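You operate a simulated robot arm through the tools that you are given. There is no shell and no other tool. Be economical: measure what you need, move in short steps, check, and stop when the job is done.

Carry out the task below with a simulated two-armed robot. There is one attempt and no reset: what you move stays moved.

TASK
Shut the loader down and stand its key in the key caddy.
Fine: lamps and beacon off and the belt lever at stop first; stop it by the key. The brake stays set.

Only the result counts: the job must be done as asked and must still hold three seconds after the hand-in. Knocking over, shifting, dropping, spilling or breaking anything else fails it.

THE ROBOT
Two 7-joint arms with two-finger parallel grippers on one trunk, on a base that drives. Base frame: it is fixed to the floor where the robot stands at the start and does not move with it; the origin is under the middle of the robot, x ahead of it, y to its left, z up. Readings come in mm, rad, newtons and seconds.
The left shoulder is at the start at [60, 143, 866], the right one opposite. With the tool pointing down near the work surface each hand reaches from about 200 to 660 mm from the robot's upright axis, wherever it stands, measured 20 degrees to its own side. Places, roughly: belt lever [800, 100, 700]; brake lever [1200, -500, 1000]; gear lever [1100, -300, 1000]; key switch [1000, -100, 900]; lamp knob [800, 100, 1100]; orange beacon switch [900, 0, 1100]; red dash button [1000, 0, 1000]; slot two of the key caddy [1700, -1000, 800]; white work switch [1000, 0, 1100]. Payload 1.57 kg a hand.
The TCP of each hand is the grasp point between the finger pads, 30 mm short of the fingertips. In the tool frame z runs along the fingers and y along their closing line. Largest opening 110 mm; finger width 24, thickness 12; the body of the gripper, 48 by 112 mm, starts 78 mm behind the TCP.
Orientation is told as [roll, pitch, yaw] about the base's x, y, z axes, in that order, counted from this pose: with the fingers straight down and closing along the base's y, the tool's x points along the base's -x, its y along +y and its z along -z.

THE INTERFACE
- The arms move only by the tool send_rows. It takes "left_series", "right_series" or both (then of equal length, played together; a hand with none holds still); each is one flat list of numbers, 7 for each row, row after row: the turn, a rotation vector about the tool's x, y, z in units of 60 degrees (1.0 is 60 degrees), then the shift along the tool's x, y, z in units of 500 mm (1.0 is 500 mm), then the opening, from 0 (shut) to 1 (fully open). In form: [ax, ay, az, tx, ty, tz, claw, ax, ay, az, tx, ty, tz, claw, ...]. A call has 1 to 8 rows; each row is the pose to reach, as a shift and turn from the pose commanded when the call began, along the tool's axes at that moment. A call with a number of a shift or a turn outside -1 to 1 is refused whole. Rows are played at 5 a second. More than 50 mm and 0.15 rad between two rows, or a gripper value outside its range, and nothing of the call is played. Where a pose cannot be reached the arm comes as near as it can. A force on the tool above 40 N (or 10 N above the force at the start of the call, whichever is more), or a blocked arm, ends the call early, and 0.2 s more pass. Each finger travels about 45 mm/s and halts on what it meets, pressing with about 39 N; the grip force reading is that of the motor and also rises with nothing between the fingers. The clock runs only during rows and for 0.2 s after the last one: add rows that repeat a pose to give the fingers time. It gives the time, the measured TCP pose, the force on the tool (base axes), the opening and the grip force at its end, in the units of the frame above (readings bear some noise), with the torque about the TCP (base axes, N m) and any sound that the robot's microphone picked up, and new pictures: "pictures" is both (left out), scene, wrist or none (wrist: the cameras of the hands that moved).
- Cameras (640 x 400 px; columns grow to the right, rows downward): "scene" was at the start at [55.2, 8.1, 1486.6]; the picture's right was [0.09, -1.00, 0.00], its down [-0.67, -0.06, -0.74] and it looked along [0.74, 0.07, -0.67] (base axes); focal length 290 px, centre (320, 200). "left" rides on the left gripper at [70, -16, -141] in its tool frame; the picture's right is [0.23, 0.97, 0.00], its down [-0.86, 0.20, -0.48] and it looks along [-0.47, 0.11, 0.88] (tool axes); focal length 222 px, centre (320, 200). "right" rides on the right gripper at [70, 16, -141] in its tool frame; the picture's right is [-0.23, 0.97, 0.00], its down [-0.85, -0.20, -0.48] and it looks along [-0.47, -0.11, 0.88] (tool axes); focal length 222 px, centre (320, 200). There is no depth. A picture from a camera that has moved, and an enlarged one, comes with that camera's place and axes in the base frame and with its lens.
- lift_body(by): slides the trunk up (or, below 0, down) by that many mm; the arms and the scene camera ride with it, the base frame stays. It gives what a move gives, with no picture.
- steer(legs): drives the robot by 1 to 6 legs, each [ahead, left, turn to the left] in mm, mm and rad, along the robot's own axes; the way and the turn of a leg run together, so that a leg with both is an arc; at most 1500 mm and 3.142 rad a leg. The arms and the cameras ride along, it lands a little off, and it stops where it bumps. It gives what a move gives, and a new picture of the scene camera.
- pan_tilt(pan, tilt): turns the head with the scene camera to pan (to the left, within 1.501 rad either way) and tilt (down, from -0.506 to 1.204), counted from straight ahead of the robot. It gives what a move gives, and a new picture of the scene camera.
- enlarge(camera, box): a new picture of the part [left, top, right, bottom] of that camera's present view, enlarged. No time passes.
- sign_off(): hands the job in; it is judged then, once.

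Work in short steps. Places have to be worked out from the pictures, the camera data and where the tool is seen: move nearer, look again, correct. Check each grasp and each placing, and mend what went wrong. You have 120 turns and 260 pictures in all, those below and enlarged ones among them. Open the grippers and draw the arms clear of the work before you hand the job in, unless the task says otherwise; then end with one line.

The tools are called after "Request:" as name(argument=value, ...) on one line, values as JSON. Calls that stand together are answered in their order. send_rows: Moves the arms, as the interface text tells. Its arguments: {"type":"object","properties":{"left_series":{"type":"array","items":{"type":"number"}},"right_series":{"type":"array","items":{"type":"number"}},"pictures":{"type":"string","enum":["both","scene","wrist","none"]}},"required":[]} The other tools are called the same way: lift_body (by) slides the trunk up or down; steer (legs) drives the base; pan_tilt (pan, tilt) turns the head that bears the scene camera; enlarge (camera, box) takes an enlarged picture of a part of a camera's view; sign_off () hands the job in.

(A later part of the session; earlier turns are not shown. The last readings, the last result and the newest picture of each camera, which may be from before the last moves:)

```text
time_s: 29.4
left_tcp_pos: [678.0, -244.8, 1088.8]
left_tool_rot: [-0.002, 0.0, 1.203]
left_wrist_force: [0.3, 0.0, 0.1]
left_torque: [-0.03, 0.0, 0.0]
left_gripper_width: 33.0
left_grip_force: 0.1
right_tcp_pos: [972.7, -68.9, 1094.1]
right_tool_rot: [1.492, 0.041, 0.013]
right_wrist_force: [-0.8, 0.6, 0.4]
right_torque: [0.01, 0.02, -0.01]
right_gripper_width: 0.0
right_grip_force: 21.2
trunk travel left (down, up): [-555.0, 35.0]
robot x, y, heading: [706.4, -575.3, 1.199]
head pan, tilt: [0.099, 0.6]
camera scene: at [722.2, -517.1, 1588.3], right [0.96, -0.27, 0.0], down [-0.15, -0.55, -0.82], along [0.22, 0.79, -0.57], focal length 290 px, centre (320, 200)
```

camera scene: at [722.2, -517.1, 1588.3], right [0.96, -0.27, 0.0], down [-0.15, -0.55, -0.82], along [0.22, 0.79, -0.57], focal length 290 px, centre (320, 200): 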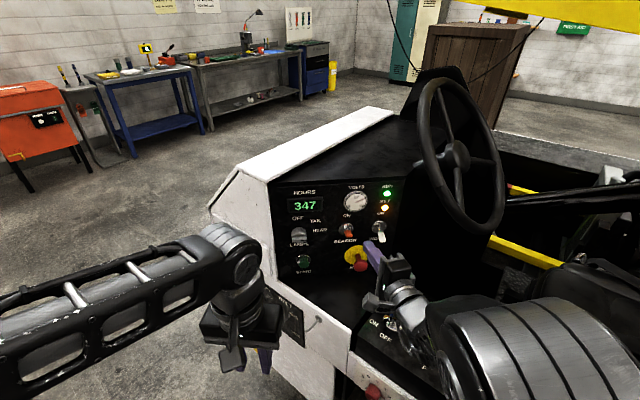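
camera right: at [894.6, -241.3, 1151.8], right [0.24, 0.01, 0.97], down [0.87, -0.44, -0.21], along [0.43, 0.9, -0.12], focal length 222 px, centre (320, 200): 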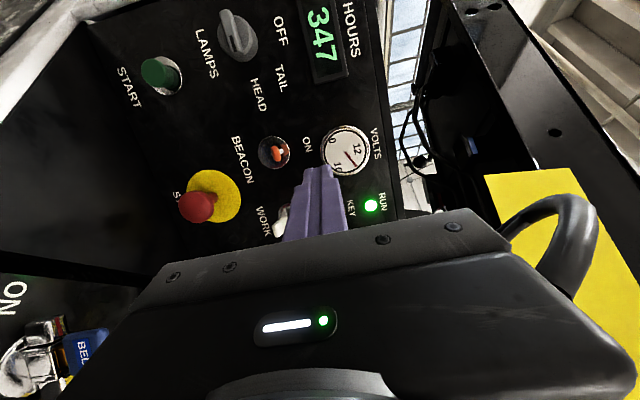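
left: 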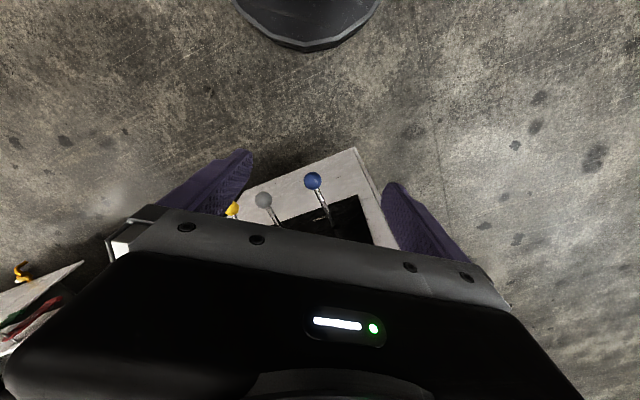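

The arm seems near a wrist limit in this sideways roll. I roll the hand about its pointing axis toward the more natural pose (−90° in two calls), raising it a little.

Request:
send_rows(right_series=[0, 0, -0.125, 0, 0.01, 0, 0, 0, 0, -0.25, 0, 0.02, 0, 0, 0, 0, -0.375, 0, 0.03, 0, 0, 0, 0, -0.5, 0, 0.04, 0, 0, 0, 0, -0.625, 0, 0.05, 0, 0, 0, 0, -0.75, 0, 0.06, 0, 0, 0, 0, -0.875, 0, 0.06, 0, 0, 0, 0, -1, 0, 0.06, 0, 0], pictures="scene")

```text
time_s: 31.2
left_tcp_pos: [677.3, -244.8, 1088.6]
left_tool_rot: [-0.001, 0.001, 1.202]
left_wrist_force: [0.7, 0.0, 0.0]
left_torque: [0.02, 0.0, -0.02]
left_gripper_width: 33.0
left_grip_force: 0.0
right_tcp_pos: [973.1, -66.3, 1125.1]
right_tool_rot: [1.427, -1.006, 0.138]
right_wrist_force: [-1.1, 0.1, 0.8]
right_torque: [0.0, -0.02, -0.02]
right_gripper_width: 0.0
right_grip_force: 21.3
trunk travel left (down, up): [-555.0, 35.0]
robot x, y, heading: [703.5, -573.2, 1.199]
head pan, tilt: [0.099, 0.6]
camera scene: at [721.6, -519.0, 1588.4], right [0.96, -0.27, 0.0], down [-0.15, -0.54, -0.83], along [0.22, 0.8, -0.56], focal length 290 px, centre (320, 200)
```

scene: 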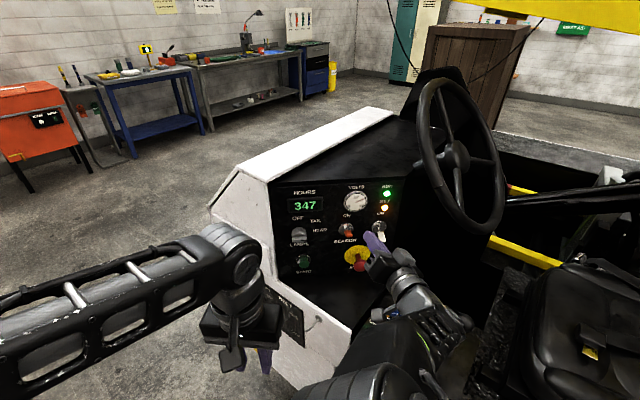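

Good, it moves freely. I finish the roll, then line up above the toggle.

Request:
send_rows(right_series=[0, 0, -0.125, 0, 0, 0, 0, 0, 0, -0.25, 0, 0, 0, 0, 0, 0, -0.375, 0, 0, 0, 0, 0, 0, -0.5, 0, 0, 0, 0], pictures="wrist")

Request:
enlarge(camera="scene", box=[280, 170, 430, 290])

```text
time_s: 32.2
left_tcp_pos: [678.4, -245.5, 1088.2]
left_tool_rot: [0.001, 0.002, 1.203]
left_wrist_force: [0.8, -0.9, 0.5]
left_torque: [-0.03, 0.0, 0.02]
left_gripper_width: 33.3
left_grip_force: 0.0
right_tcp_pos: [973.7, -68.1, 1125.3]
right_tool_rot: [0.454, -1.484, 1.131]
right_wrist_force: [0.3, -0.4, 0.0]
right_torque: [0.0, 0.01, 0.04]
right_gripper_width: 0.0
right_grip_force: 20.6
trunk travel left (down, up): [-555.0, 35.0]
robot x, y, heading: [710.4, -575.5, 1.204]
head pan, tilt: [0.099, 0.6]
camera right: at [956.0, -214.1, 1068.4], right [-0.96, 0.01, 0.26], down [0.24, -0.41, 0.88], along [0.11, 0.91, 0.39], focal length 222 px, centre (320, 200)
```

right: 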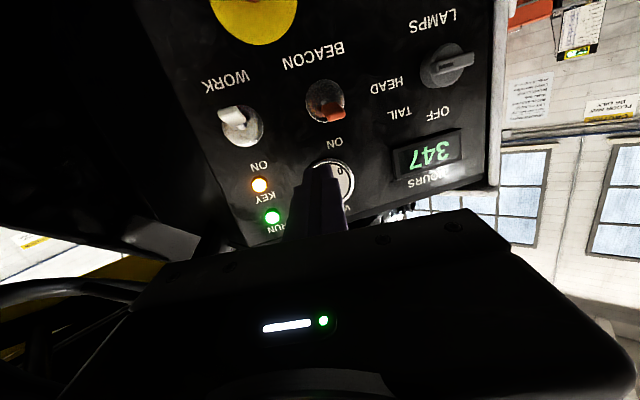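

```text
3.33 times, centred on (355, 230) of scene
camera zoom: at [721.7, -519.0, 1588.4], right [0.96, -0.27, 0.0], down [-0.15, -0.54, -0.83], along [0.22, 0.8, -0.56], focal length 966 px, centre (203, 100)
```

zoom: 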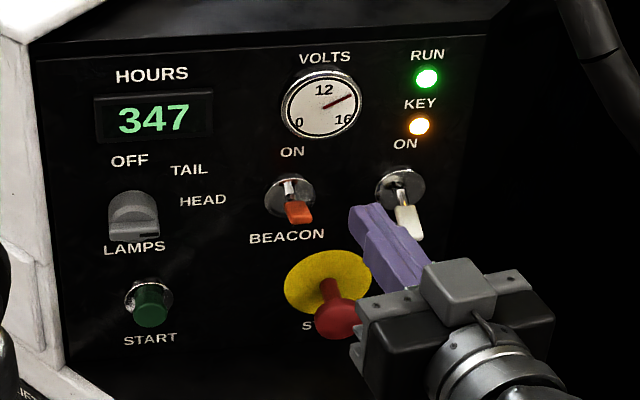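

Orange toggle is confirmed pointing up (ON), white down (off). I move the shut fingertips over the orange toggle.

Request:
send_rows(right_series=[0, 0, 0, -0.0045, 0.0242, 0.0663, 0, 0, 0, 0, -0.009, 0.0484, 0.1326, 0, 0, 0, 0, -0.009, 0.0484, 0.1326, 0], pictures="wrist")

Request:
enlarge(camera="scene", box=[280, 170, 430, 290])

```text
time_s: 33.0
left_tcp_pos: [677.9, -246.5, 1087.3]
left_tool_rot: [0.0, 0.002, 1.202]
left_wrist_force: [-0.5, -0.2, 0.2]
left_torque: [-0.02, 0.03, 0.01]
left_gripper_width: 33.3
left_grip_force: 0.2
right_tcp_pos: [951.2, -13.3, 1129.7]
right_tool_rot: [0.463, -1.483, 1.123]
right_wrist_force: [0.1, 0.7, 0.0]
right_torque: [0.01, -0.01, 0.01]
right_gripper_width: 0.1
right_grip_force: 21.4
right hand out of reach, approached as far as the arm can: row 2, 3
trunk travel left (down, up): [-555.0, 35.0]
robot x, y, heading: [705.1, -576.4, 1.199]
head pan, tilt: [0.099, 0.6]
camera right: at [933.8, -159.6, 1072.0], right [-0.96, 0.0, 0.27], down [0.24, -0.41, 0.88], along [0.11, 0.91, 0.39], focal length 222 px, centre (320, 200)
```

right: 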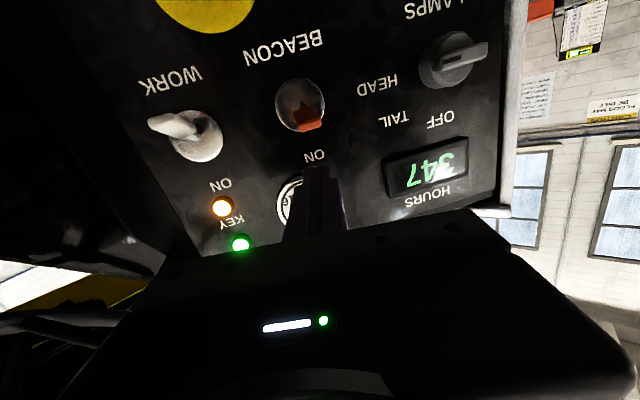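

```text
3.33 times, centred on (355, 230) of scene
camera zoom: at [721.8, -518.8, 1588.4], right [0.96, -0.27, 0.0], down [-0.15, -0.54, -0.82], along [0.22, 0.79, -0.57], focal length 966 px, centre (203, 100)
```

zoom: 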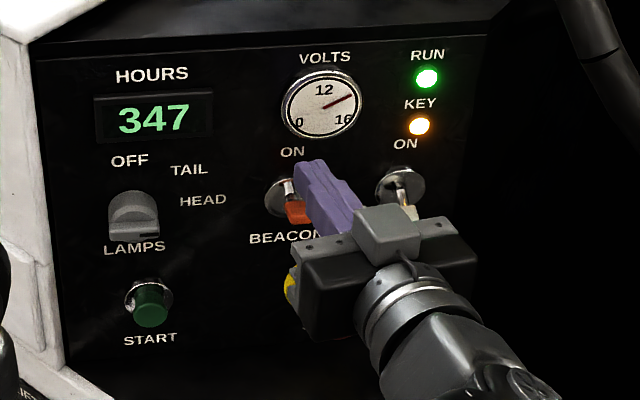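

Arm is at full stretch. I retract the hand 90 mm and move the robot 80 mm ahead.

Request:
send_rows(right_series=[0, 0, 0, 0, 0.02, -0.09, 0, 0, 0, 0, 0, 0.04, -0.18, 0], pictures="none")

Request:
steer(legs=[[80, 0, 0]])

```text
time_s: 33.6
left_tcp_pos: [677.7, -246.4, 1088.7]
left_tool_rot: [0.001, 0.001, 1.203]
left_wrist_force: [0.2, 0.7, 0.1]
left_torque: [0.01, -0.02, -0.02]
left_gripper_width: 33.2
left_grip_force: 0.1
right_tcp_pos: [930.5, -103.1, 1137.1]
right_tool_rot: [0.484, -1.483, 1.101]
right_wrist_force: [-0.8, 0.0, -1.0]
right_torque: [0.01, 0.01, 0.01]
right_gripper_width: 0.1
right_grip_force: 21.3
trunk travel left (down, up): [-555.0, 35.0]
robot x, y, heading: [707.2, -574.1, 1.203]
head pan, tilt: [0.099, 0.6]
```

```text
time_s: 34.6
left_tcp_pos: [707.8, -170.6, 1088.4]
left_tool_rot: [-0.001, 0.002, 1.202]
left_wrist_force: [-0.8, 0.4, -0.7]
left_torque: [-0.06, 0.01, -0.02]
left_gripper_width: 32.8
left_grip_force: 0.1
right_tcp_pos: [960.3, -25.7, 1136.4]
right_tool_rot: [0.478, -1.481, 1.108]
right_wrist_force: [0.0, 0.3, -0.7]
right_torque: [-0.01, 0.01, -0.02]
right_gripper_width: 0.0
right_grip_force: 20.9
trunk travel left (down, up): [-555.0, 35.0]
robot x, y, heading: [737.4, -497.9, 1.201]
head pan, tilt: [0.099, 0.6]
camera scene: at [751.3, -442.9, 1588.3], right [0.96, -0.27, 0.0], down [-0.15, -0.55, -0.82], along [0.22, 0.79, -0.57], focal length 290 px, centre (320, 200)
```

scene: 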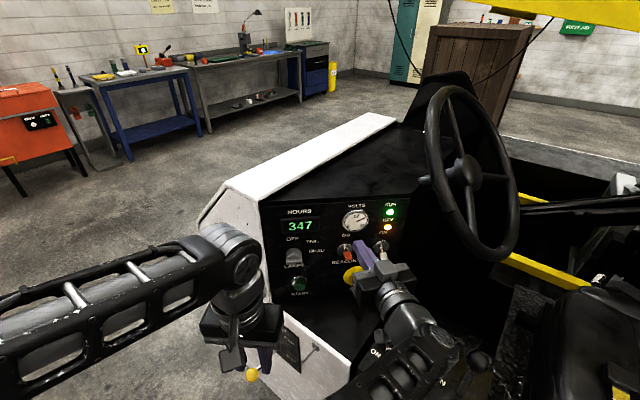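

I bring the fingertips above the toggle and press down in ~12 mm steps.

Request:
send_rows(right_series=[0, 0, 0, 0.0124, 0.017, 0.0494, 0, 0, 0, 0, 0.0362, 0.016, 0.051, 0, 0, 0, 0, 0.06, 0.015, 0.053, 0, 0, 0, 0, 0.0838, 0.014, 0.055, 0, 0, 0, 0, 0.1, 0.014, 0.056, 0], pictures="wrist")

Request:
enlarge(camera="scene", box=[280, 180, 430, 300])

```text
time_s: 35.8
left_tcp_pos: [706.7, -172.1, 1088.5]
left_tool_rot: [0.0, 0.001, 1.204]
left_wrist_force: [0.6, 0.3, -1.3]
left_torque: [-0.03, -0.03, 0.03]
left_gripper_width: 33.0
left_grip_force: 0.1
right_tcp_pos: [953.0, -11.4, 1131.4]
right_tool_rot: [0.462, -1.482, 1.123]
right_wrist_force: [-1.4, -0.2, 0.0]
right_torque: [0.01, 0.0, 0.02]
right_gripper_width: 0.0
right_grip_force: 21.8
right hand out of reach, approached as far as the arm can: row 1, 2, 3, 4, 5
trunk travel left (down, up): [-555.0, 35.0]
robot x, y, heading: [736.9, -502.0, 1.203]
head pan, tilt: [0.099, 0.6]
camera right: at [936.7, -157.4, 1075.2], right [-0.96, 0.0, 0.27], down [0.24, -0.41, 0.88], along [0.11, 0.91, 0.39], focal length 222 px, centre (320, 200)
```

right: 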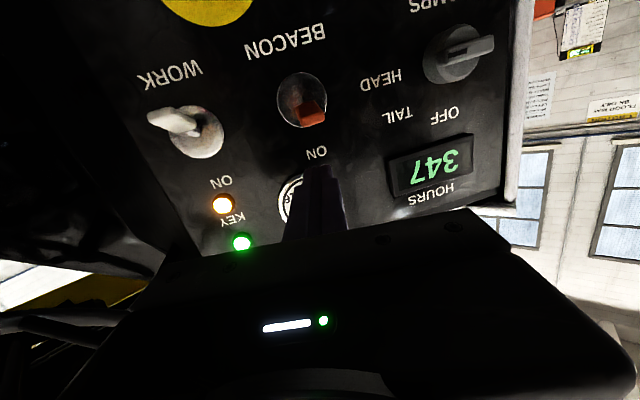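

```text
3.33 times, centred on (355, 240) of scene
camera zoom: at [750.6, -444.6, 1588.4], right [0.96, -0.27, 0.0], down [-0.15, -0.54, -0.83], along [0.22, 0.8, -0.57], focal length 966 px, centre (203, 67)
```

zoom: 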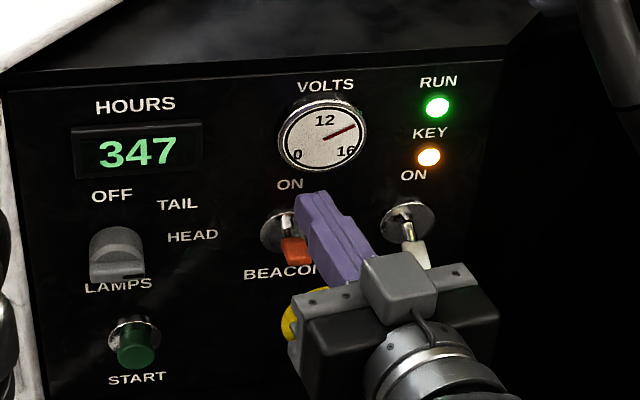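

The limit isn't distance; it looks like the level tool attitude is near a wrist limit. I tilt the tool 40° downward while backing off slightly.

Request:
send_rows(right_series=[0, 0.13, 0, -0.01, 0, -0.02, 0, 0, 0.26, 0, -0.02, 0, -0.03, 0, 0, 0.39, 0, -0.03, 0, -0.04, 0, 0, 0.52, 0, -0.04, 0, -0.05, 0, 0, 0.65, 0, -0.04, 0, -0.06, 0])

Request:
enlarge(camera="scene", box=[280, 180, 430, 300])

```text
time_s: 37.2
left_tcp_pos: [706.8, -171.6, 1087.8]
left_tool_rot: [0.0, 0.001, 1.202]
left_wrist_force: [0.4, 0.5, 0.7]
left_torque: [0.02, -0.01, 0.04]
left_gripper_width: 33.0
left_grip_force: 0.0
right_tcp_pos: [985.4, -39.8, 1142.9]
right_tool_rot: [0.061, -0.785, 1.476]
right_wrist_force: [-0.4, 0.1, -0.1]
right_torque: [0.03, -0.03, -0.03]
right_gripper_width: 0.3
right_grip_force: 21.1
trunk travel left (down, up): [-555.0, 35.0]
robot x, y, heading: [733.2, -500.2, 1.201]
head pan, tilt: [0.099, 0.6]
stopped in row 5 (right hand): the arm was blocked; the commanded pose is now the measured one
camera scene: at [750.7, -444.6, 1588.4], right [0.96, -0.27, 0.0], down [-0.15, -0.54, -0.82], along [0.22, 0.8, -0.57], focal length 290 px, centre (320, 200)
camera right: at [963.2, -188.2, 1195.5], right [-0.96, 0.21, 0.2], down [0.25, 0.25, 0.93], along [0.14, 0.94, -0.29], focal length 222 px, centre (320, 200)
```

scene: 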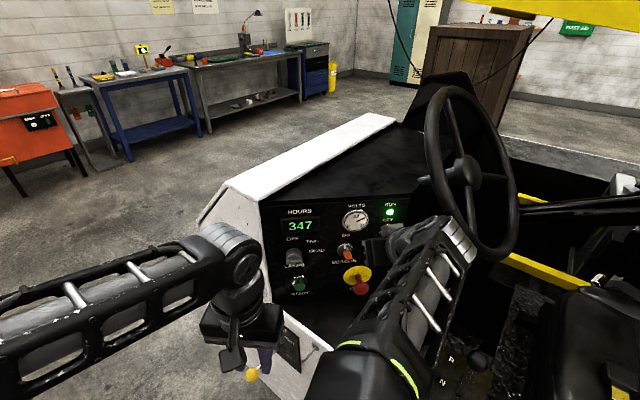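
right: 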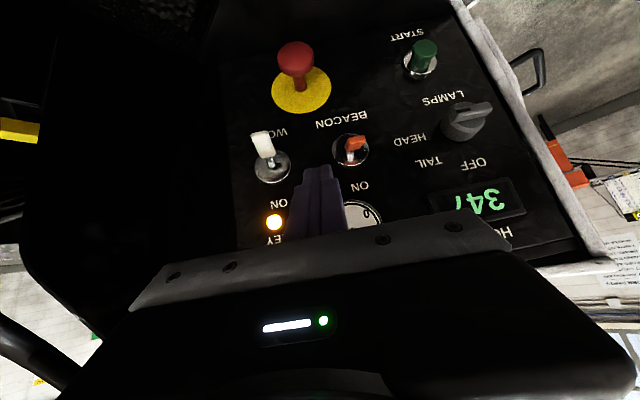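

```text
3.33 times, centred on (355, 240) of scene
camera zoom: at [750.7, -444.6, 1588.4], right [0.96, -0.27, 0.0], down [-0.15, -0.54, -0.82], along [0.22, 0.8, -0.57], focal length 966 px, centre (203, 67)
```

zoom: 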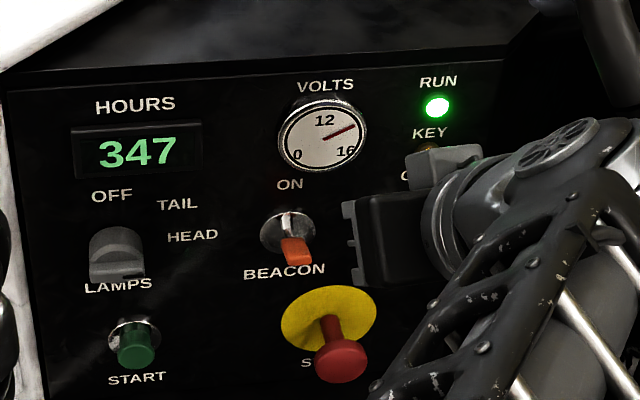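

The arm flipped to an elbow-up pose with the tool 45° down, which looks better; the wrist is near the wheel, so I shift left first, then in over the toggle.

Request:
send_rows(right_series=[0, 0, 0, 0.002, 0.035, 0, 0, 0, 0, 0, 0.004, 0.07, 0, 0, 0, 0, 0, -0.024, 0.072, 0.048, 0, 0, 0, 0, -0.024, 0.072, 0.048, 0])

Request:
enlarge(camera="scene", box=[280, 180, 430, 300])

```text
time_s: 38.2
left_tcp_pos: [706.5, -172.7, 1089.1]
left_tool_rot: [0.0, 0.002, 1.203]
left_wrist_force: [0.5, -0.6, 0.1]
left_torque: [0.0, -0.03, 0.01]
left_gripper_width: 32.7
left_grip_force: 0.0
right_tcp_pos: [948.6, -13.0, 1139.0]
right_tool_rot: [0.062, -0.788, 1.478]
right_wrist_force: [-0.6, 0.4, -0.2]
right_torque: [0.04, -0.02, 0.01]
right_gripper_width: 0.0
right_grip_force: 21.5
trunk travel left (down, up): [-555.0, 35.0]
robot x, y, heading: [733.4, -502.6, 1.201]
head pan, tilt: [0.099, 0.6]
camera scene: at [750.7, -444.8, 1588.4], right [0.96, -0.27, 0.0], down [-0.15, -0.54, -0.83], along [0.22, 0.8, -0.56], focal length 290 px, centre (320, 200)
camera right: at [927.0, -160.8, 1189.7], right [-0.96, 0.21, 0.2], down [0.25, 0.25, 0.93], along [0.14, 0.95, -0.29], focal length 222 px, centre (320, 200)
```

scene: 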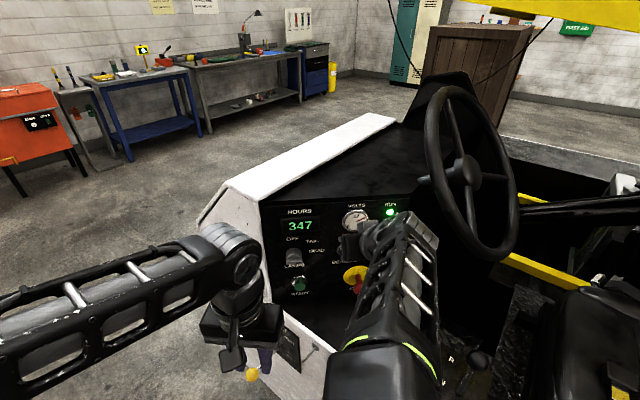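
right: 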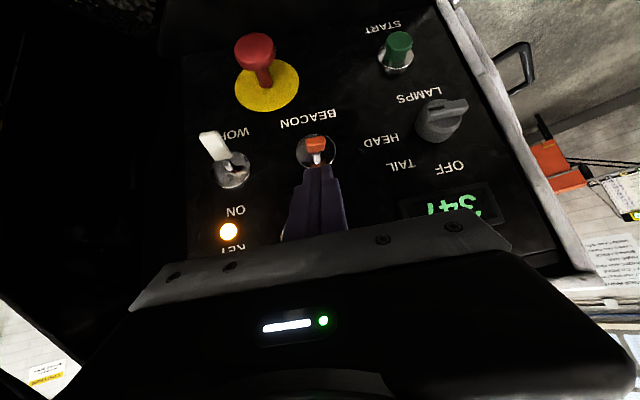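

```text
3.33 times, centred on (355, 240) of scene
camera zoom: at [750.7, -444.8, 1588.4], right [0.96, -0.27, 0.0], down [-0.15, -0.54, -0.83], along [0.22, 0.8, -0.56], focal length 966 px, centre (203, 67)
```

zoom: 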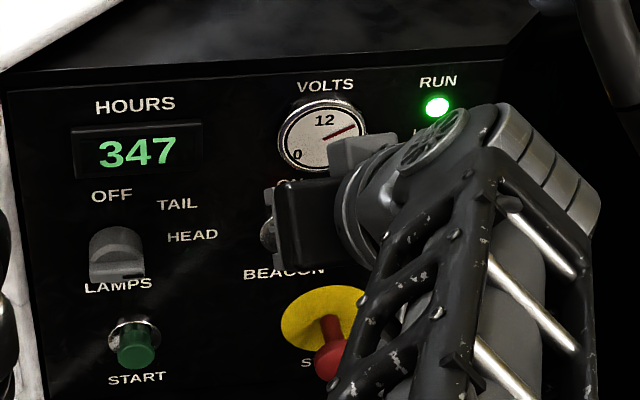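

Fingertips sit right over the orange toggle. I press straight down about 48 mm.

Request:
send_rows(right_series=[0, 0, 0, 0.0147, -0.001, 0.0189, 0, 0, 0, 0, 0.0294, -0.0015, 0.0378, 0, 0, 0, 0, 0.0441, -0.002, 0.0567, 0, 0, 0, 0, 0.0588, -0.003, 0.0756, 0], pictures="wrist")

```text
time_s: 39.2
left_tcp_pos: [707.0, -171.2, 1089.2]
left_tool_rot: [0.001, 0.002, 1.203]
left_wrist_force: [0.4, 0.5, -0.1]
left_torque: [-0.02, 0.0, 0.0]
left_gripper_width: 33.1
left_grip_force: 0.0
right_tcp_pos: [949.6, -4.6, 1091.2]
right_tool_rot: [0.059, -0.788, 1.478]
right_wrist_force: [0.3, 0.4, -0.3]
right_torque: [0.04, -0.03, -0.04]
right_gripper_width: 0.0
right_grip_force: 21.4
trunk travel left (down, up): [-555.0, 35.0]
robot x, y, heading: [734.5, -502.5, 1.205]
head pan, tilt: [0.099, 0.6]
camera right: at [927.1, -153.3, 1141.0], right [-0.96, 0.21, 0.2], down [0.25, 0.25, 0.94], along [0.14, 0.95, -0.29], focal length 222 px, centre (320, 200)
```

right: 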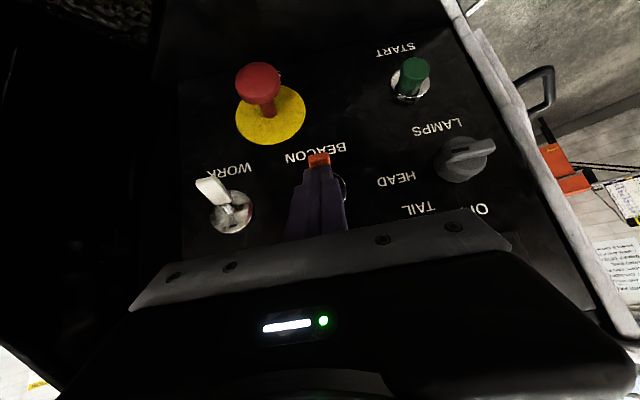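

No residual force; it likely flipped. I back off to see.

Request:
send_rows(right_series=[0, 0, 0, 0, 0, -0.06, 0, 0, 0, 0, -0.03, 0, -0.14, 0], pictures="none")

Request:
enlarge(camera="right", box=[180, 60, 500, 260])

```text
time_s: 39.8
left_tcp_pos: [707.0, -172.5, 1087.9]
left_tool_rot: [-0.001, -0.001, 1.203]
left_wrist_force: [-0.2, -0.6, 0.2]
left_torque: [-0.01, -0.04, -0.01]
left_gripper_width: 33.1
left_grip_force: 0.1
right_tcp_pos: [948.9, -47.4, 1149.2]
right_tool_rot: [0.059, -0.788, 1.479]
right_wrist_force: [-0.6, -0.5, 0.5]
right_torque: [-0.05, 0.01, -0.03]
right_gripper_width: 0.0
right_grip_force: 21.3
trunk travel left (down, up): [-555.0, 35.0]
robot x, y, heading: [737.1, -499.0, 1.202]
head pan, tilt: [0.099, 0.6]
```

```text
2.00 times, centred on (340, 160) of right
camera zoom: at [927.5, -196.0, 1200.2], right [-0.96, 0.21, 0.2], down [0.25, 0.25, 0.93], along [0.14, 0.95, -0.29], focal length 444 px, centre (280, 280)
```

zoom: 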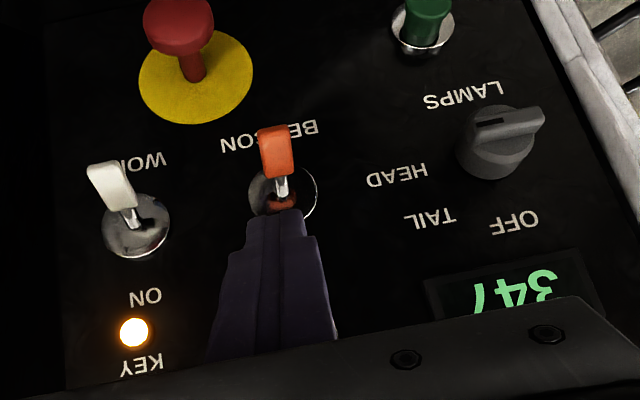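

Beacon toggle is now down like the white one: OFF. Next, the lamp knob at about [825,45,1075]; I strafe the robot left to bring the hand in front of it.

Request:
steer(legs=[[-15, 125, 0]])

Request:
enlarge(camera="right", box=[180, 60, 500, 260])

```text
time_s: 41.1
left_tcp_pos: [586.8, -140.5, 1088.5]
left_tool_rot: [-0.002, 0.001, 1.203]
left_wrist_force: [-0.9, 0.5, -0.3]
left_torque: [-0.02, -0.03, -0.02]
left_gripper_width: 33.3
left_grip_force: 0.0
right_tcp_pos: [828.3, -14.5, 1148.4]
right_tool_rot: [0.057, -0.785, 1.48]
right_wrist_force: [-0.1, -0.2, 0.5]
right_torque: [0.03, -0.01, -0.05]
right_gripper_width: 0.0
right_grip_force: 21.3
trunk travel left (down, up): [-555.0, 35.0]
robot x, y, heading: [617.9, -475.7, 1.2]
head pan, tilt: [0.099, 0.6]
camera scene: at [628.6, -413.7, 1588.4], right [0.96, -0.27, 0.0], down [-0.15, -0.54, -0.83], along [0.22, 0.8, -0.56], focal length 290 px, centre (320, 200)
```

scene: 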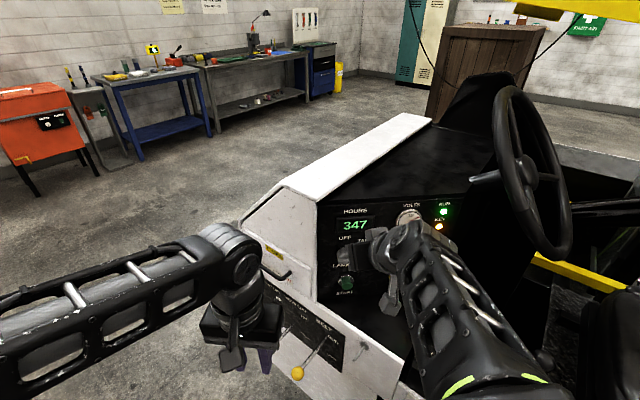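

```text
2.00 times, centred on (340, 160) of right
camera zoom: at [806.0, -164.0, 1200.1], right [-0.96, 0.21, 0.2], down [0.25, 0.25, 0.93], along [0.14, 0.95, -0.29], focal length 444 px, centre (280, 280)
```

zoom: 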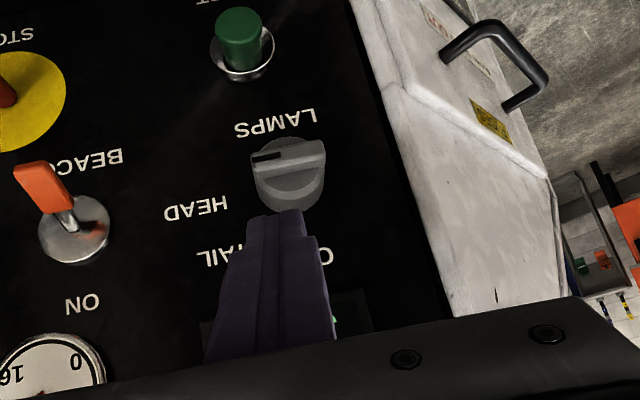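

The fin runs x 799–838 at z≈1070, y≈46, with its mark toward HEAD. I place the fingertips over its left end and check before pressing.

Request:
send_rows(right_series=[0, 0, 0, -0.039, 0.0588, 0.0422, 0, 0, 0, 0, -0.025, 0.0584, 0.1068, 0, 0, 0, 0, -0.025, 0.0584, 0.1068, 0], pictures="none")

Request:
enlarge(camera="right", box=[220, 80, 420, 205])

Request:
enlarge(camera="scene", box=[300, 190, 440, 310])

```text
time_s: 41.9
left_tcp_pos: [587.4, -141.8, 1088.7]
left_tool_rot: [0.001, 0.0, 1.204]
left_wrist_force: [-0.3, -0.1, -1.1]
left_torque: [0.0, 0.0, 0.01]
left_gripper_width: 32.8
left_grip_force: 0.1
right_tcp_pos: [799.8, 33.2, 1121.1]
right_tool_rot: [0.059, -0.789, 1.48]
right_wrist_force: [-0.1, -1.0, 0.3]
right_torque: [-0.02, -0.02, 0.0]
right_gripper_width: 0.0
right_grip_force: 21.0
trunk travel left (down, up): [-555.0, 35.0]
robot x, y, heading: [616.2, -467.2, 1.206]
head pan, tilt: [0.099, 0.6]
```

```text
3.20 times, centred on (320, 142) of right
camera zoom: at [778.7, -116.2, 1172.9], right [-0.96, 0.21, 0.2], down [0.25, 0.25, 0.93], along [0.14, 0.95, -0.29], focal length 711 px, centre (320, 384)
```

zoom: 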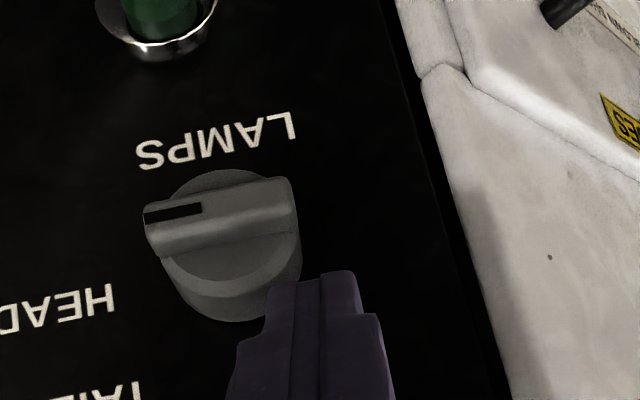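

```text
3.33 times, centred on (370, 250) of scene
camera zoom: at [629.7, -414.5, 1588.4], right [0.96, -0.27, 0.0], down [-0.15, -0.54, -0.83], along [0.22, 0.8, -0.56], focal length 966 px, centre (153, 33)
```

zoom: 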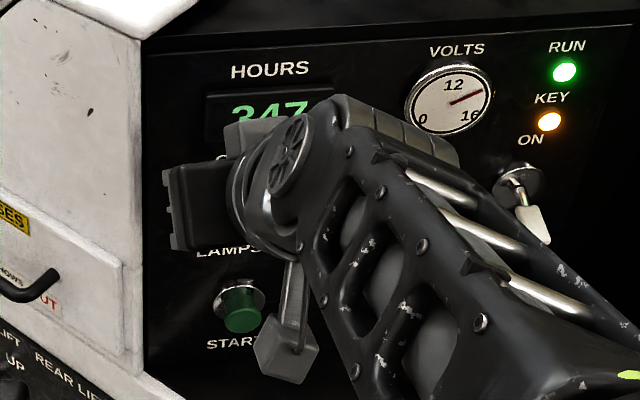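

The knob is a cylinder with a fin on its face; I want the fingertips only over the fin, so I steepen the tool by 20° about the TCP and look again.

Request:
send_rows(right_series=[0, 0.11, 0, 0, 0, 0, 0, 0, 0.22, 0, 0, 0, 0, 0, 0, 0.333, 0, 0, 0, 0, 0], pictures="none")

Request:
enlarge(camera="right", box=[220, 80, 420, 205])

```text
time_s: 42.7
left_tcp_pos: [586.5, -141.2, 1088.1]
left_tool_rot: [0.0, 0.001, 1.203]
left_wrist_force: [0.1, 0.2, 0.5]
left_torque: [-0.01, 0.0, 0.05]
left_gripper_width: 33.2
left_grip_force: 0.0
right_tcp_pos: [802.8, 32.5, 1120.8]
right_tool_rot: [0.045, -0.437, 1.502]
right_wrist_force: [0.0, 0.2, 0.5]
right_torque: [-0.02, 0.0, -0.02]
right_gripper_width: 0.2
right_grip_force: 21.6
trunk travel left (down, up): [-555.0, 35.0]
robot x, y, heading: [618.0, -473.6, 1.199]
head pan, tilt: [0.099, 0.6]
```

```text
3.20 times, centred on (320, 142) of right
camera zoom: at [782.9, -89.6, 1220.7], right [-0.96, 0.25, 0.14], down [0.26, 0.56, 0.79], along [0.12, 0.79, -0.6], focal length 711 px, centre (320, 384)
```

zoom: 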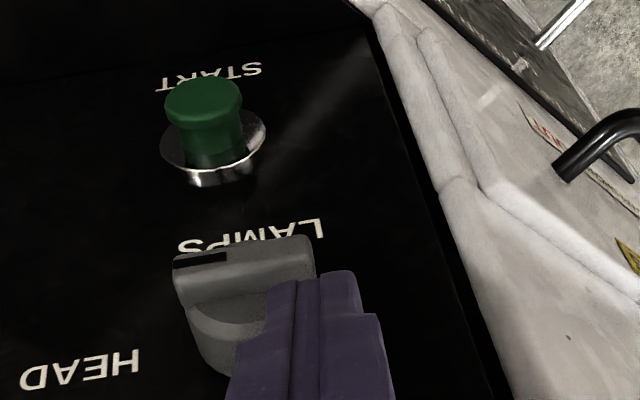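

Clear view: fin's left-front corner is at about [798,44,1069–1082]. I shift the fingers 9 mm left and press down 36 mm on the fin's left end.

Request:
send_rows(right_series=[0, 0, 0, 0.0064, 0.0178, -0.0022, 0, 0, 0, 0, 0.014, 0.017, 0.0142, 0, 0, 0, 0, 0.0216, 0.0162, 0.0305, 0, 0, 0, 0, 0.0292, 0.0154, 0.0468, 0, 0, 0, 0, 0.0368, 0.0146, 0.0632, 0], pictures="none")

Request:
enlarge(camera="right", box=[220, 80, 420, 205])

```text
time_s: 43.9
left_tcp_pos: [586.4, -141.5, 1088.9]
left_tool_rot: [0.0, 0.001, 1.203]
left_wrist_force: [0.4, -0.5, 0.0]
left_torque: [0.01, 0.0, 0.01]
left_gripper_width: 33.1
left_grip_force: 0.0
right_tcp_pos: [792.2, 29.9, 1084.2]
right_tool_rot: [0.046, -0.441, 1.501]
right_wrist_force: [0.2, 0.7, 0.8]
right_torque: [-0.06, -0.03, 0.03]
right_gripper_width: 0.2
right_grip_force: 20.7
trunk travel left (down, up): [-555.0, 35.0]
robot x, y, heading: [612.4, -471.1, 1.207]
head pan, tilt: [0.099, 0.6]
```

```text
3.20 times, centred on (320, 142) of right
camera zoom: at [773.8, -93.1, 1184.2], right [-0.96, 0.25, 0.14], down [0.26, 0.56, 0.79], along [0.12, 0.79, -0.6], focal length 711 px, centre (320, 384)
```

zoom: 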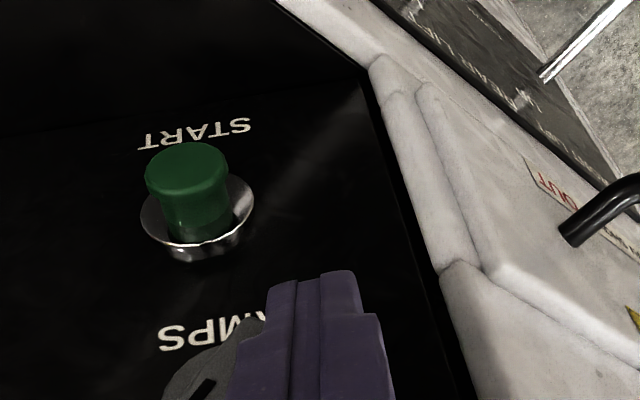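

The knob turned. I retrace upward and look.

Request:
send_rows(right_series=[0, 0, 0, -0.03, 0.002, -0.064, 0, 0, 0, 0, -0.02, 0.002, -0.13, 0, 0, 0, 0, 0.04, 0.002, -0.15, 0], pictures="none")

Request:
enlarge(camera="right", box=[200, 60, 480, 235])

```text
time_s: 44.7
left_tcp_pos: [587.7, -142.0, 1088.9]
left_tool_rot: [0.001, 0.0, 1.205]
left_wrist_force: [0.1, 0.3, -0.3]
left_torque: [0.04, 0.02, 0.05]
left_gripper_width: 32.9
left_grip_force: 0.1
right_tcp_pos: [792.2, -20.6, 1144.2]
right_tool_rot: [0.047, -0.44, 1.5]
right_wrist_force: [0.4, -0.4, 0.6]
right_torque: [0.04, 0.05, 0.04]
right_gripper_width: 0.0
right_grip_force: 21.3
trunk travel left (down, up): [-555.0, 35.0]
robot x, y, heading: [616.0, -472.1, 1.207]
head pan, tilt: [0.099, 0.6]
```

```text
2.29 times, centred on (340, 148) of right
camera zoom: at [773.2, -143.3, 1243.9], right [-0.96, 0.25, 0.14], down [0.26, 0.56, 0.79], along [0.12, 0.79, -0.6], focal length 508 px, centre (274, 320)
```

zoom: 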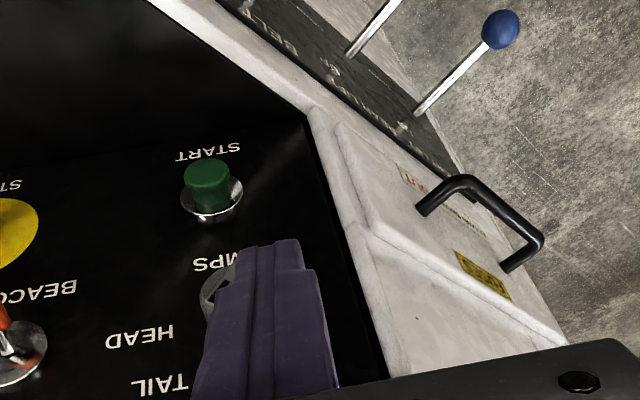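

Fingers hide the knob; I move the hand back and left a bit and look again.

Request:
send_rows(right_series=[0, 0, 0, 0.06, -0.06, -0.03, 0, 0, 0, 0, 0.1, -0.14, -0.06, 0], pictures="scene")

Request:
enlarge(camera="right", box=[240, 60, 520, 235])

```text
time_s: 45.3
left_tcp_pos: [586.6, -141.4, 1088.2]
left_tool_rot: [0.0, 0.003, 1.204]
left_wrist_force: [0.3, -0.5, 0.4]
left_torque: [-0.02, 0.04, -0.04]
left_gripper_width: 32.9
left_grip_force: 0.0
right_tcp_pos: [860.0, -80.9, 1146.2]
right_tool_rot: [0.046, -0.438, 1.499]
right_wrist_force: [-0.8, 0.1, 0.5]
right_torque: [0.01, -0.03, 0.02]
right_gripper_width: 0.1
right_grip_force: 21.3
trunk travel left (down, up): [-555.0, 35.0]
robot x, y, heading: [614.0, -473.9, 1.204]
head pan, tilt: [0.099, 0.6]
camera scene: at [630.8, -414.5, 1588.4], right [0.96, -0.27, 0.0], down [-0.15, -0.54, -0.83], along [0.22, 0.8, -0.56], focal length 290 px, centre (320, 200)
```

scene: 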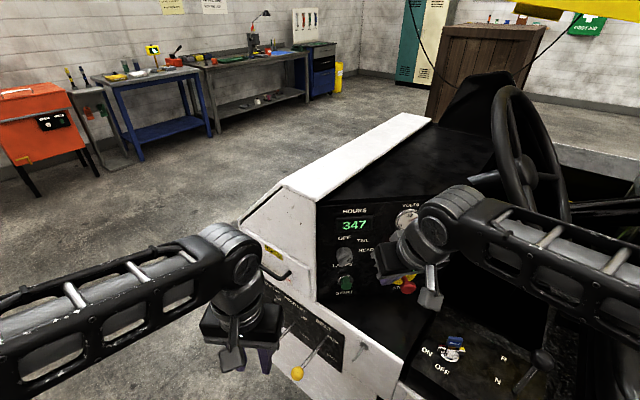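

```text
2.29 times, centred on (380, 148) of right
camera zoom: at [841.3, -204.6, 1245.8], right [-0.96, 0.25, 0.14], down [0.26, 0.56, 0.79], along [0.12, 0.79, -0.6], focal length 508 px, centre (183, 320)
```

zoom: 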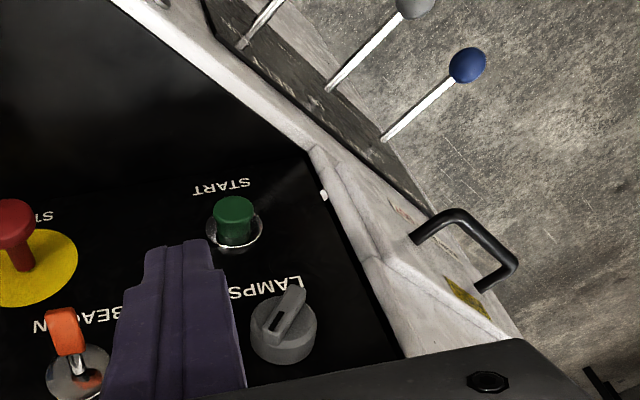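

Request:
enlarge(camera="scene", box=[325, 200, 385, 300])

Request:
enlarge(camera="right", box=[335, 160, 400, 225])

```text
4.00 times, centred on (355, 250) of scene
camera zoom: at [630.8, -414.5, 1588.4], right [0.96, -0.27, 0.0], down [-0.15, -0.54, -0.83], along [0.22, 0.8, -0.56], focal length 1159 px, centre (180, 0)
```

zoom: 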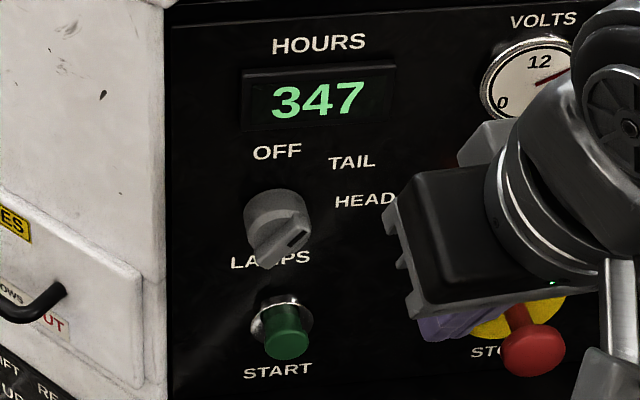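

```text
6.15 times, centred on (368, 192) of right
camera zoom: at [841.3, -204.6, 1245.8], right [-0.96, 0.25, 0.14], down [0.26, 0.56, 0.79], along [0.12, 0.79, -0.6], focal length 1367 px, centre (28, 246)
```

zoom: 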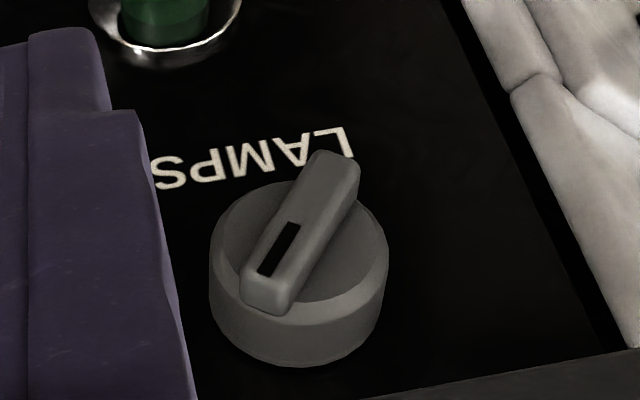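

It is at TAIL now (one detent). I push the fin's upper-right end leftward to reach OFF.

Request:
send_rows(right_series=[0, 0, 0, -0.0584, -0.0004, 0.0502, 0, 0, 0, 0, -0.1168, -0.0008, 0.1004, 0, 0, 0, 0, -0.1752, -0.0012, 0.1506, 0, 0, 0, 0, -0.174, 0.018, 0.151, 0, 0, 0, 0, -0.173, 0.037, 0.1513, 0, 0, 0, 0, -0.172, 0.0546, 0.1516, 0, 0, 0, 0, -0.172, 0.0546, 0.1516, 0], pictures="none")

Request:
enlarge(camera="right", box=[220, 80, 420, 205])

```text
time_s: 46.9
left_tcp_pos: [587.7, -140.4, 1088.8]
left_tool_rot: [0.002, 0.001, 1.204]
left_wrist_force: [-0.3, -0.2, -0.5]
left_torque: [-0.02, 0.0, 0.01]
left_gripper_width: 33.2
left_grip_force: 0.1
right_tcp_pos: [834.9, 29.6, 1117.8]
right_tool_rot: [0.047, -0.443, 1.499]
right_wrist_force: [6.9, 2.4, 9.6]
right_torque: [0.19, -0.13, -0.06]
right_gripper_width: 0.2
right_grip_force: 21.3
trunk travel left (down, up): [-555.0, 35.0]
robot x, y, heading: [619.0, -467.2, 1.201]
head pan, tilt: [0.099, 0.6]
```

```text
3.20 times, centred on (320, 142) of right
camera zoom: at [818.3, -92.6, 1217.1], right [-0.96, 0.25, 0.14], down [0.26, 0.55, 0.79], along [0.12, 0.79, -0.6], focal length 711 px, centre (320, 384)
```

zoom: 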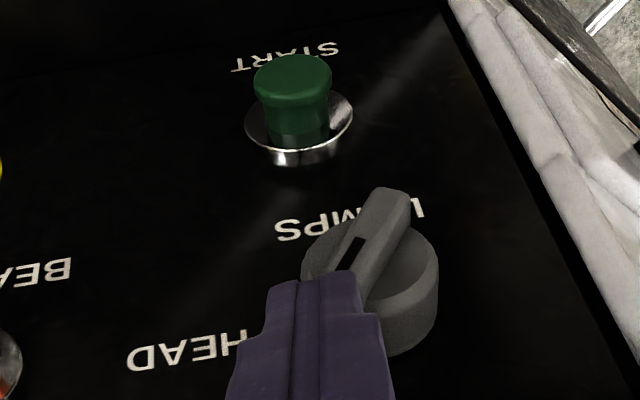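

The finger rode on the fin's end cap; it must be lower. I back right, lower 18 mm, and sweep left again.

Request:
send_rows(right_series=[0, 0, 0, -0.0034, -0.06, -0.0012, 0, 0, 0, 0, 0.0118, -0.0614, 0.0314, 0, 0, 0, 0, 0.013, -0.0388, 0.0319, 0, 0, 0, 0, 0.0143, -0.0162, 0.0324, 0, 0, 0, 0, 0.0156, 0.0064, 0.0328, 0, 0, 0, 0, 0.0156, 0.0064, 0.0328, 0], pictures="none")

Request:
enlarge(camera="right", box=[220, 80, 420, 205])

```text
time_s: 48.1
left_tcp_pos: [588.5, -141.7, 1089.2]
left_tool_rot: [0.0, 0.001, 1.201]
left_wrist_force: [-0.7, 0.2, -0.7]
left_torque: [-0.02, -0.02, 0.0]
left_gripper_width: 32.9
left_grip_force: 0.1
right_tcp_pos: [849.2, 28.8, 1098.1]
right_tool_rot: [0.033, -0.442, 1.482]
right_wrist_force: [13.5, -1.7, 2.0]
right_torque: [-0.03, -0.31, -0.27]
right_gripper_width: 0.0
right_grip_force: 21.0
trunk travel left (down, up): [-555.0, 35.0]
robot x, y, heading: [613.9, -472.2, 1.194]
head pan, tilt: [0.099, 0.6]
stopped in row 6 (right hand): the force on the tool passed its limit at 45 N (the readings are from after the stop); the commanded pose is now the measured one
```

```text
3.20 times, centred on (320, 142) of right
camera zoom: at [826.6, -92.6, 1198.2], right [-0.95, 0.28, 0.13], down [0.27, 0.55, 0.79], along [0.15, 0.79, -0.6], focal length 711 px, centre (320, 384)
```

zoom: 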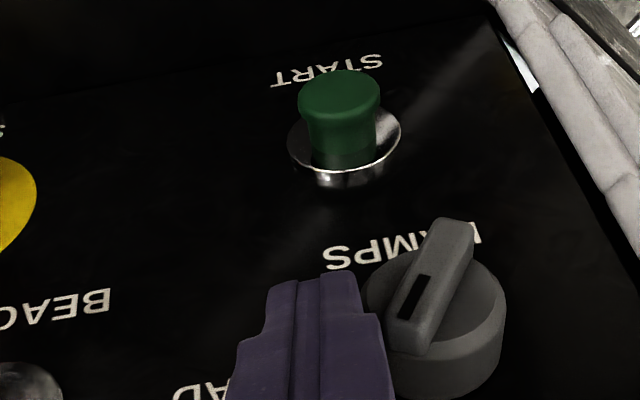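

The finger edge hit the knob's cylinder side. I ease off, draw out 6.5 mm so only the fin is caught, and sweep left again.

Request:
send_rows(right_series=[0, 0, 0, 0.0108, -0.0166, -0.0058, 0, 0, 0, 0, 0.0122, 0.0074, -0.0054, 0, 0, 0, 0, 0.013, 0.0184, -0.005, 0, 0, 0, 0, 0.0134, 0.0294, -0.005, 0, 0, 0, 0, 0.0136, 0.0334, -0.005, 0], pictures="none")

Request:
enlarge(camera="right", box=[220, 80, 420, 205])

```text
time_s: 49.3
left_tcp_pos: [591.2, -142.2, 1088.9]
left_tool_rot: [0.002, 0.001, 1.202]
left_wrist_force: [-0.1, 0.7, 0.5]
left_torque: [-0.02, 0.01, -0.01]
left_gripper_width: 33.0
left_grip_force: 0.1
right_tcp_pos: [834.8, 22.6, 1099.6]
right_tool_rot: [0.04, -0.441, 1.479]
right_wrist_force: [27.1, -4.0, 11.3]
right_torque: [0.21, -0.51, -0.59]
right_gripper_width: 0.1
right_grip_force: 21.3
trunk travel left (down, up): [-555.0, 35.0]
robot x, y, heading: [617.2, -472.0, 1.199]
head pan, tilt: [0.099, 0.6]
```

```text
3.20 times, centred on (320, 142) of right
camera zoom: at [812.9, -99.6, 1198.1], right [-0.95, 0.28, 0.13], down [0.27, 0.55, 0.79], along [0.15, 0.79, -0.6], focal length 711 px, centre (320, 384)
```

zoom: 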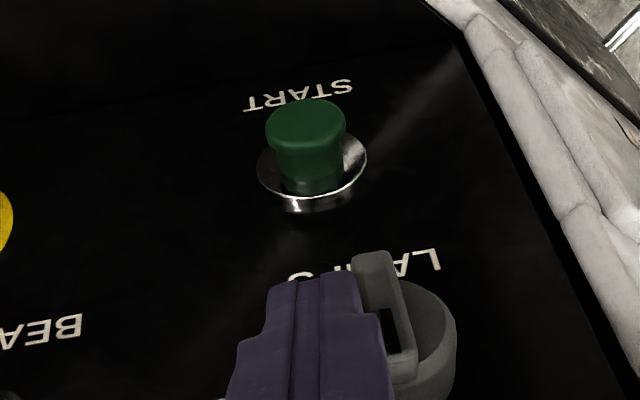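

The fin is now upright against its stop. I back off and check.

Request:
send_rows(right_series=[0, 0, 0, 0, -0.05, 0, 0, 0, 0, 0, 0.06, -0.1, -0.04, 0, 0, 0, 0, 0.12, -0.13, -0.1, 0], pictures="none")

Request:
enlarge(camera="scene", box=[325, 195, 445, 300])

Request:
enlarge(camera="right", box=[220, 80, 480, 240])

```text
time_s: 50.1
left_tcp_pos: [587.6, -141.0, 1089.0]
left_tool_rot: [-0.001, 0.0, 1.2]
left_wrist_force: [0.3, -1.0, -1.1]
left_torque: [0.01, 0.01, 0.0]
left_gripper_width: 33.0
left_grip_force: 0.1
right_tcp_pos: [887.5, -56.3, 1116.5]
right_tool_rot: [0.039, -0.444, 1.49]
right_wrist_force: [-0.2, 0.8, 0.0]
right_torque: [0.02, -0.03, -0.02]
right_gripper_width: 0.2
right_grip_force: 21.6
trunk travel left (down, up): [-555.0, 35.0]
robot x, y, heading: [618.7, -469.0, 1.196]
head pan, tilt: [0.099, 0.6]
```

```text
3.81 times, centred on (385, 248) of scene
camera zoom: at [631.3, -415.3, 1588.4], right [0.96, -0.27, 0.0], down [-0.15, -0.54, -0.83], along [0.22, 0.8, -0.56], focal length 1104 px, centre (72, 19)
```

zoom: 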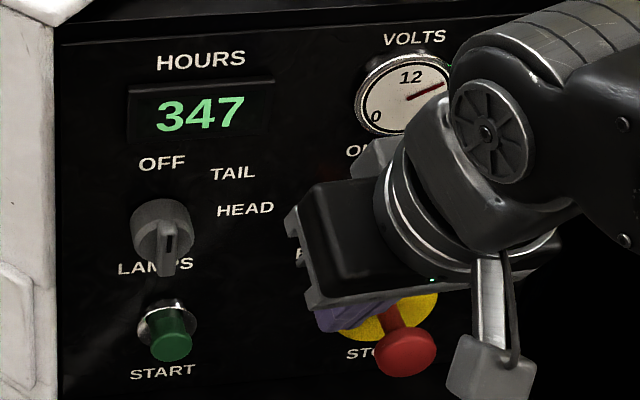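

```text
2.46 times, centred on (350, 160) of right
camera zoom: at [866.3, -178.9, 1215.4], right [-0.95, 0.27, 0.13], down [0.26, 0.55, 0.79], along [0.14, 0.79, -0.6], focal length 547 px, centre (246, 298)
```

zoom: 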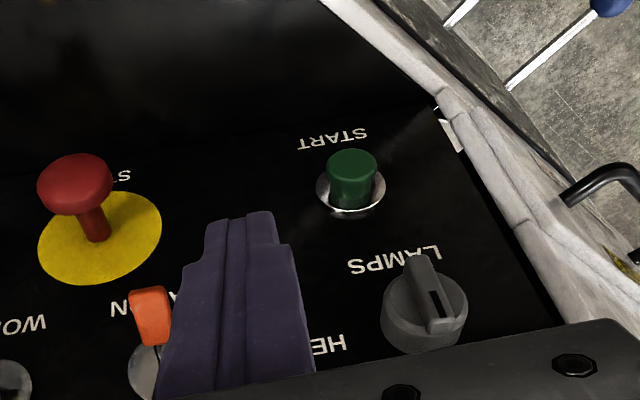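

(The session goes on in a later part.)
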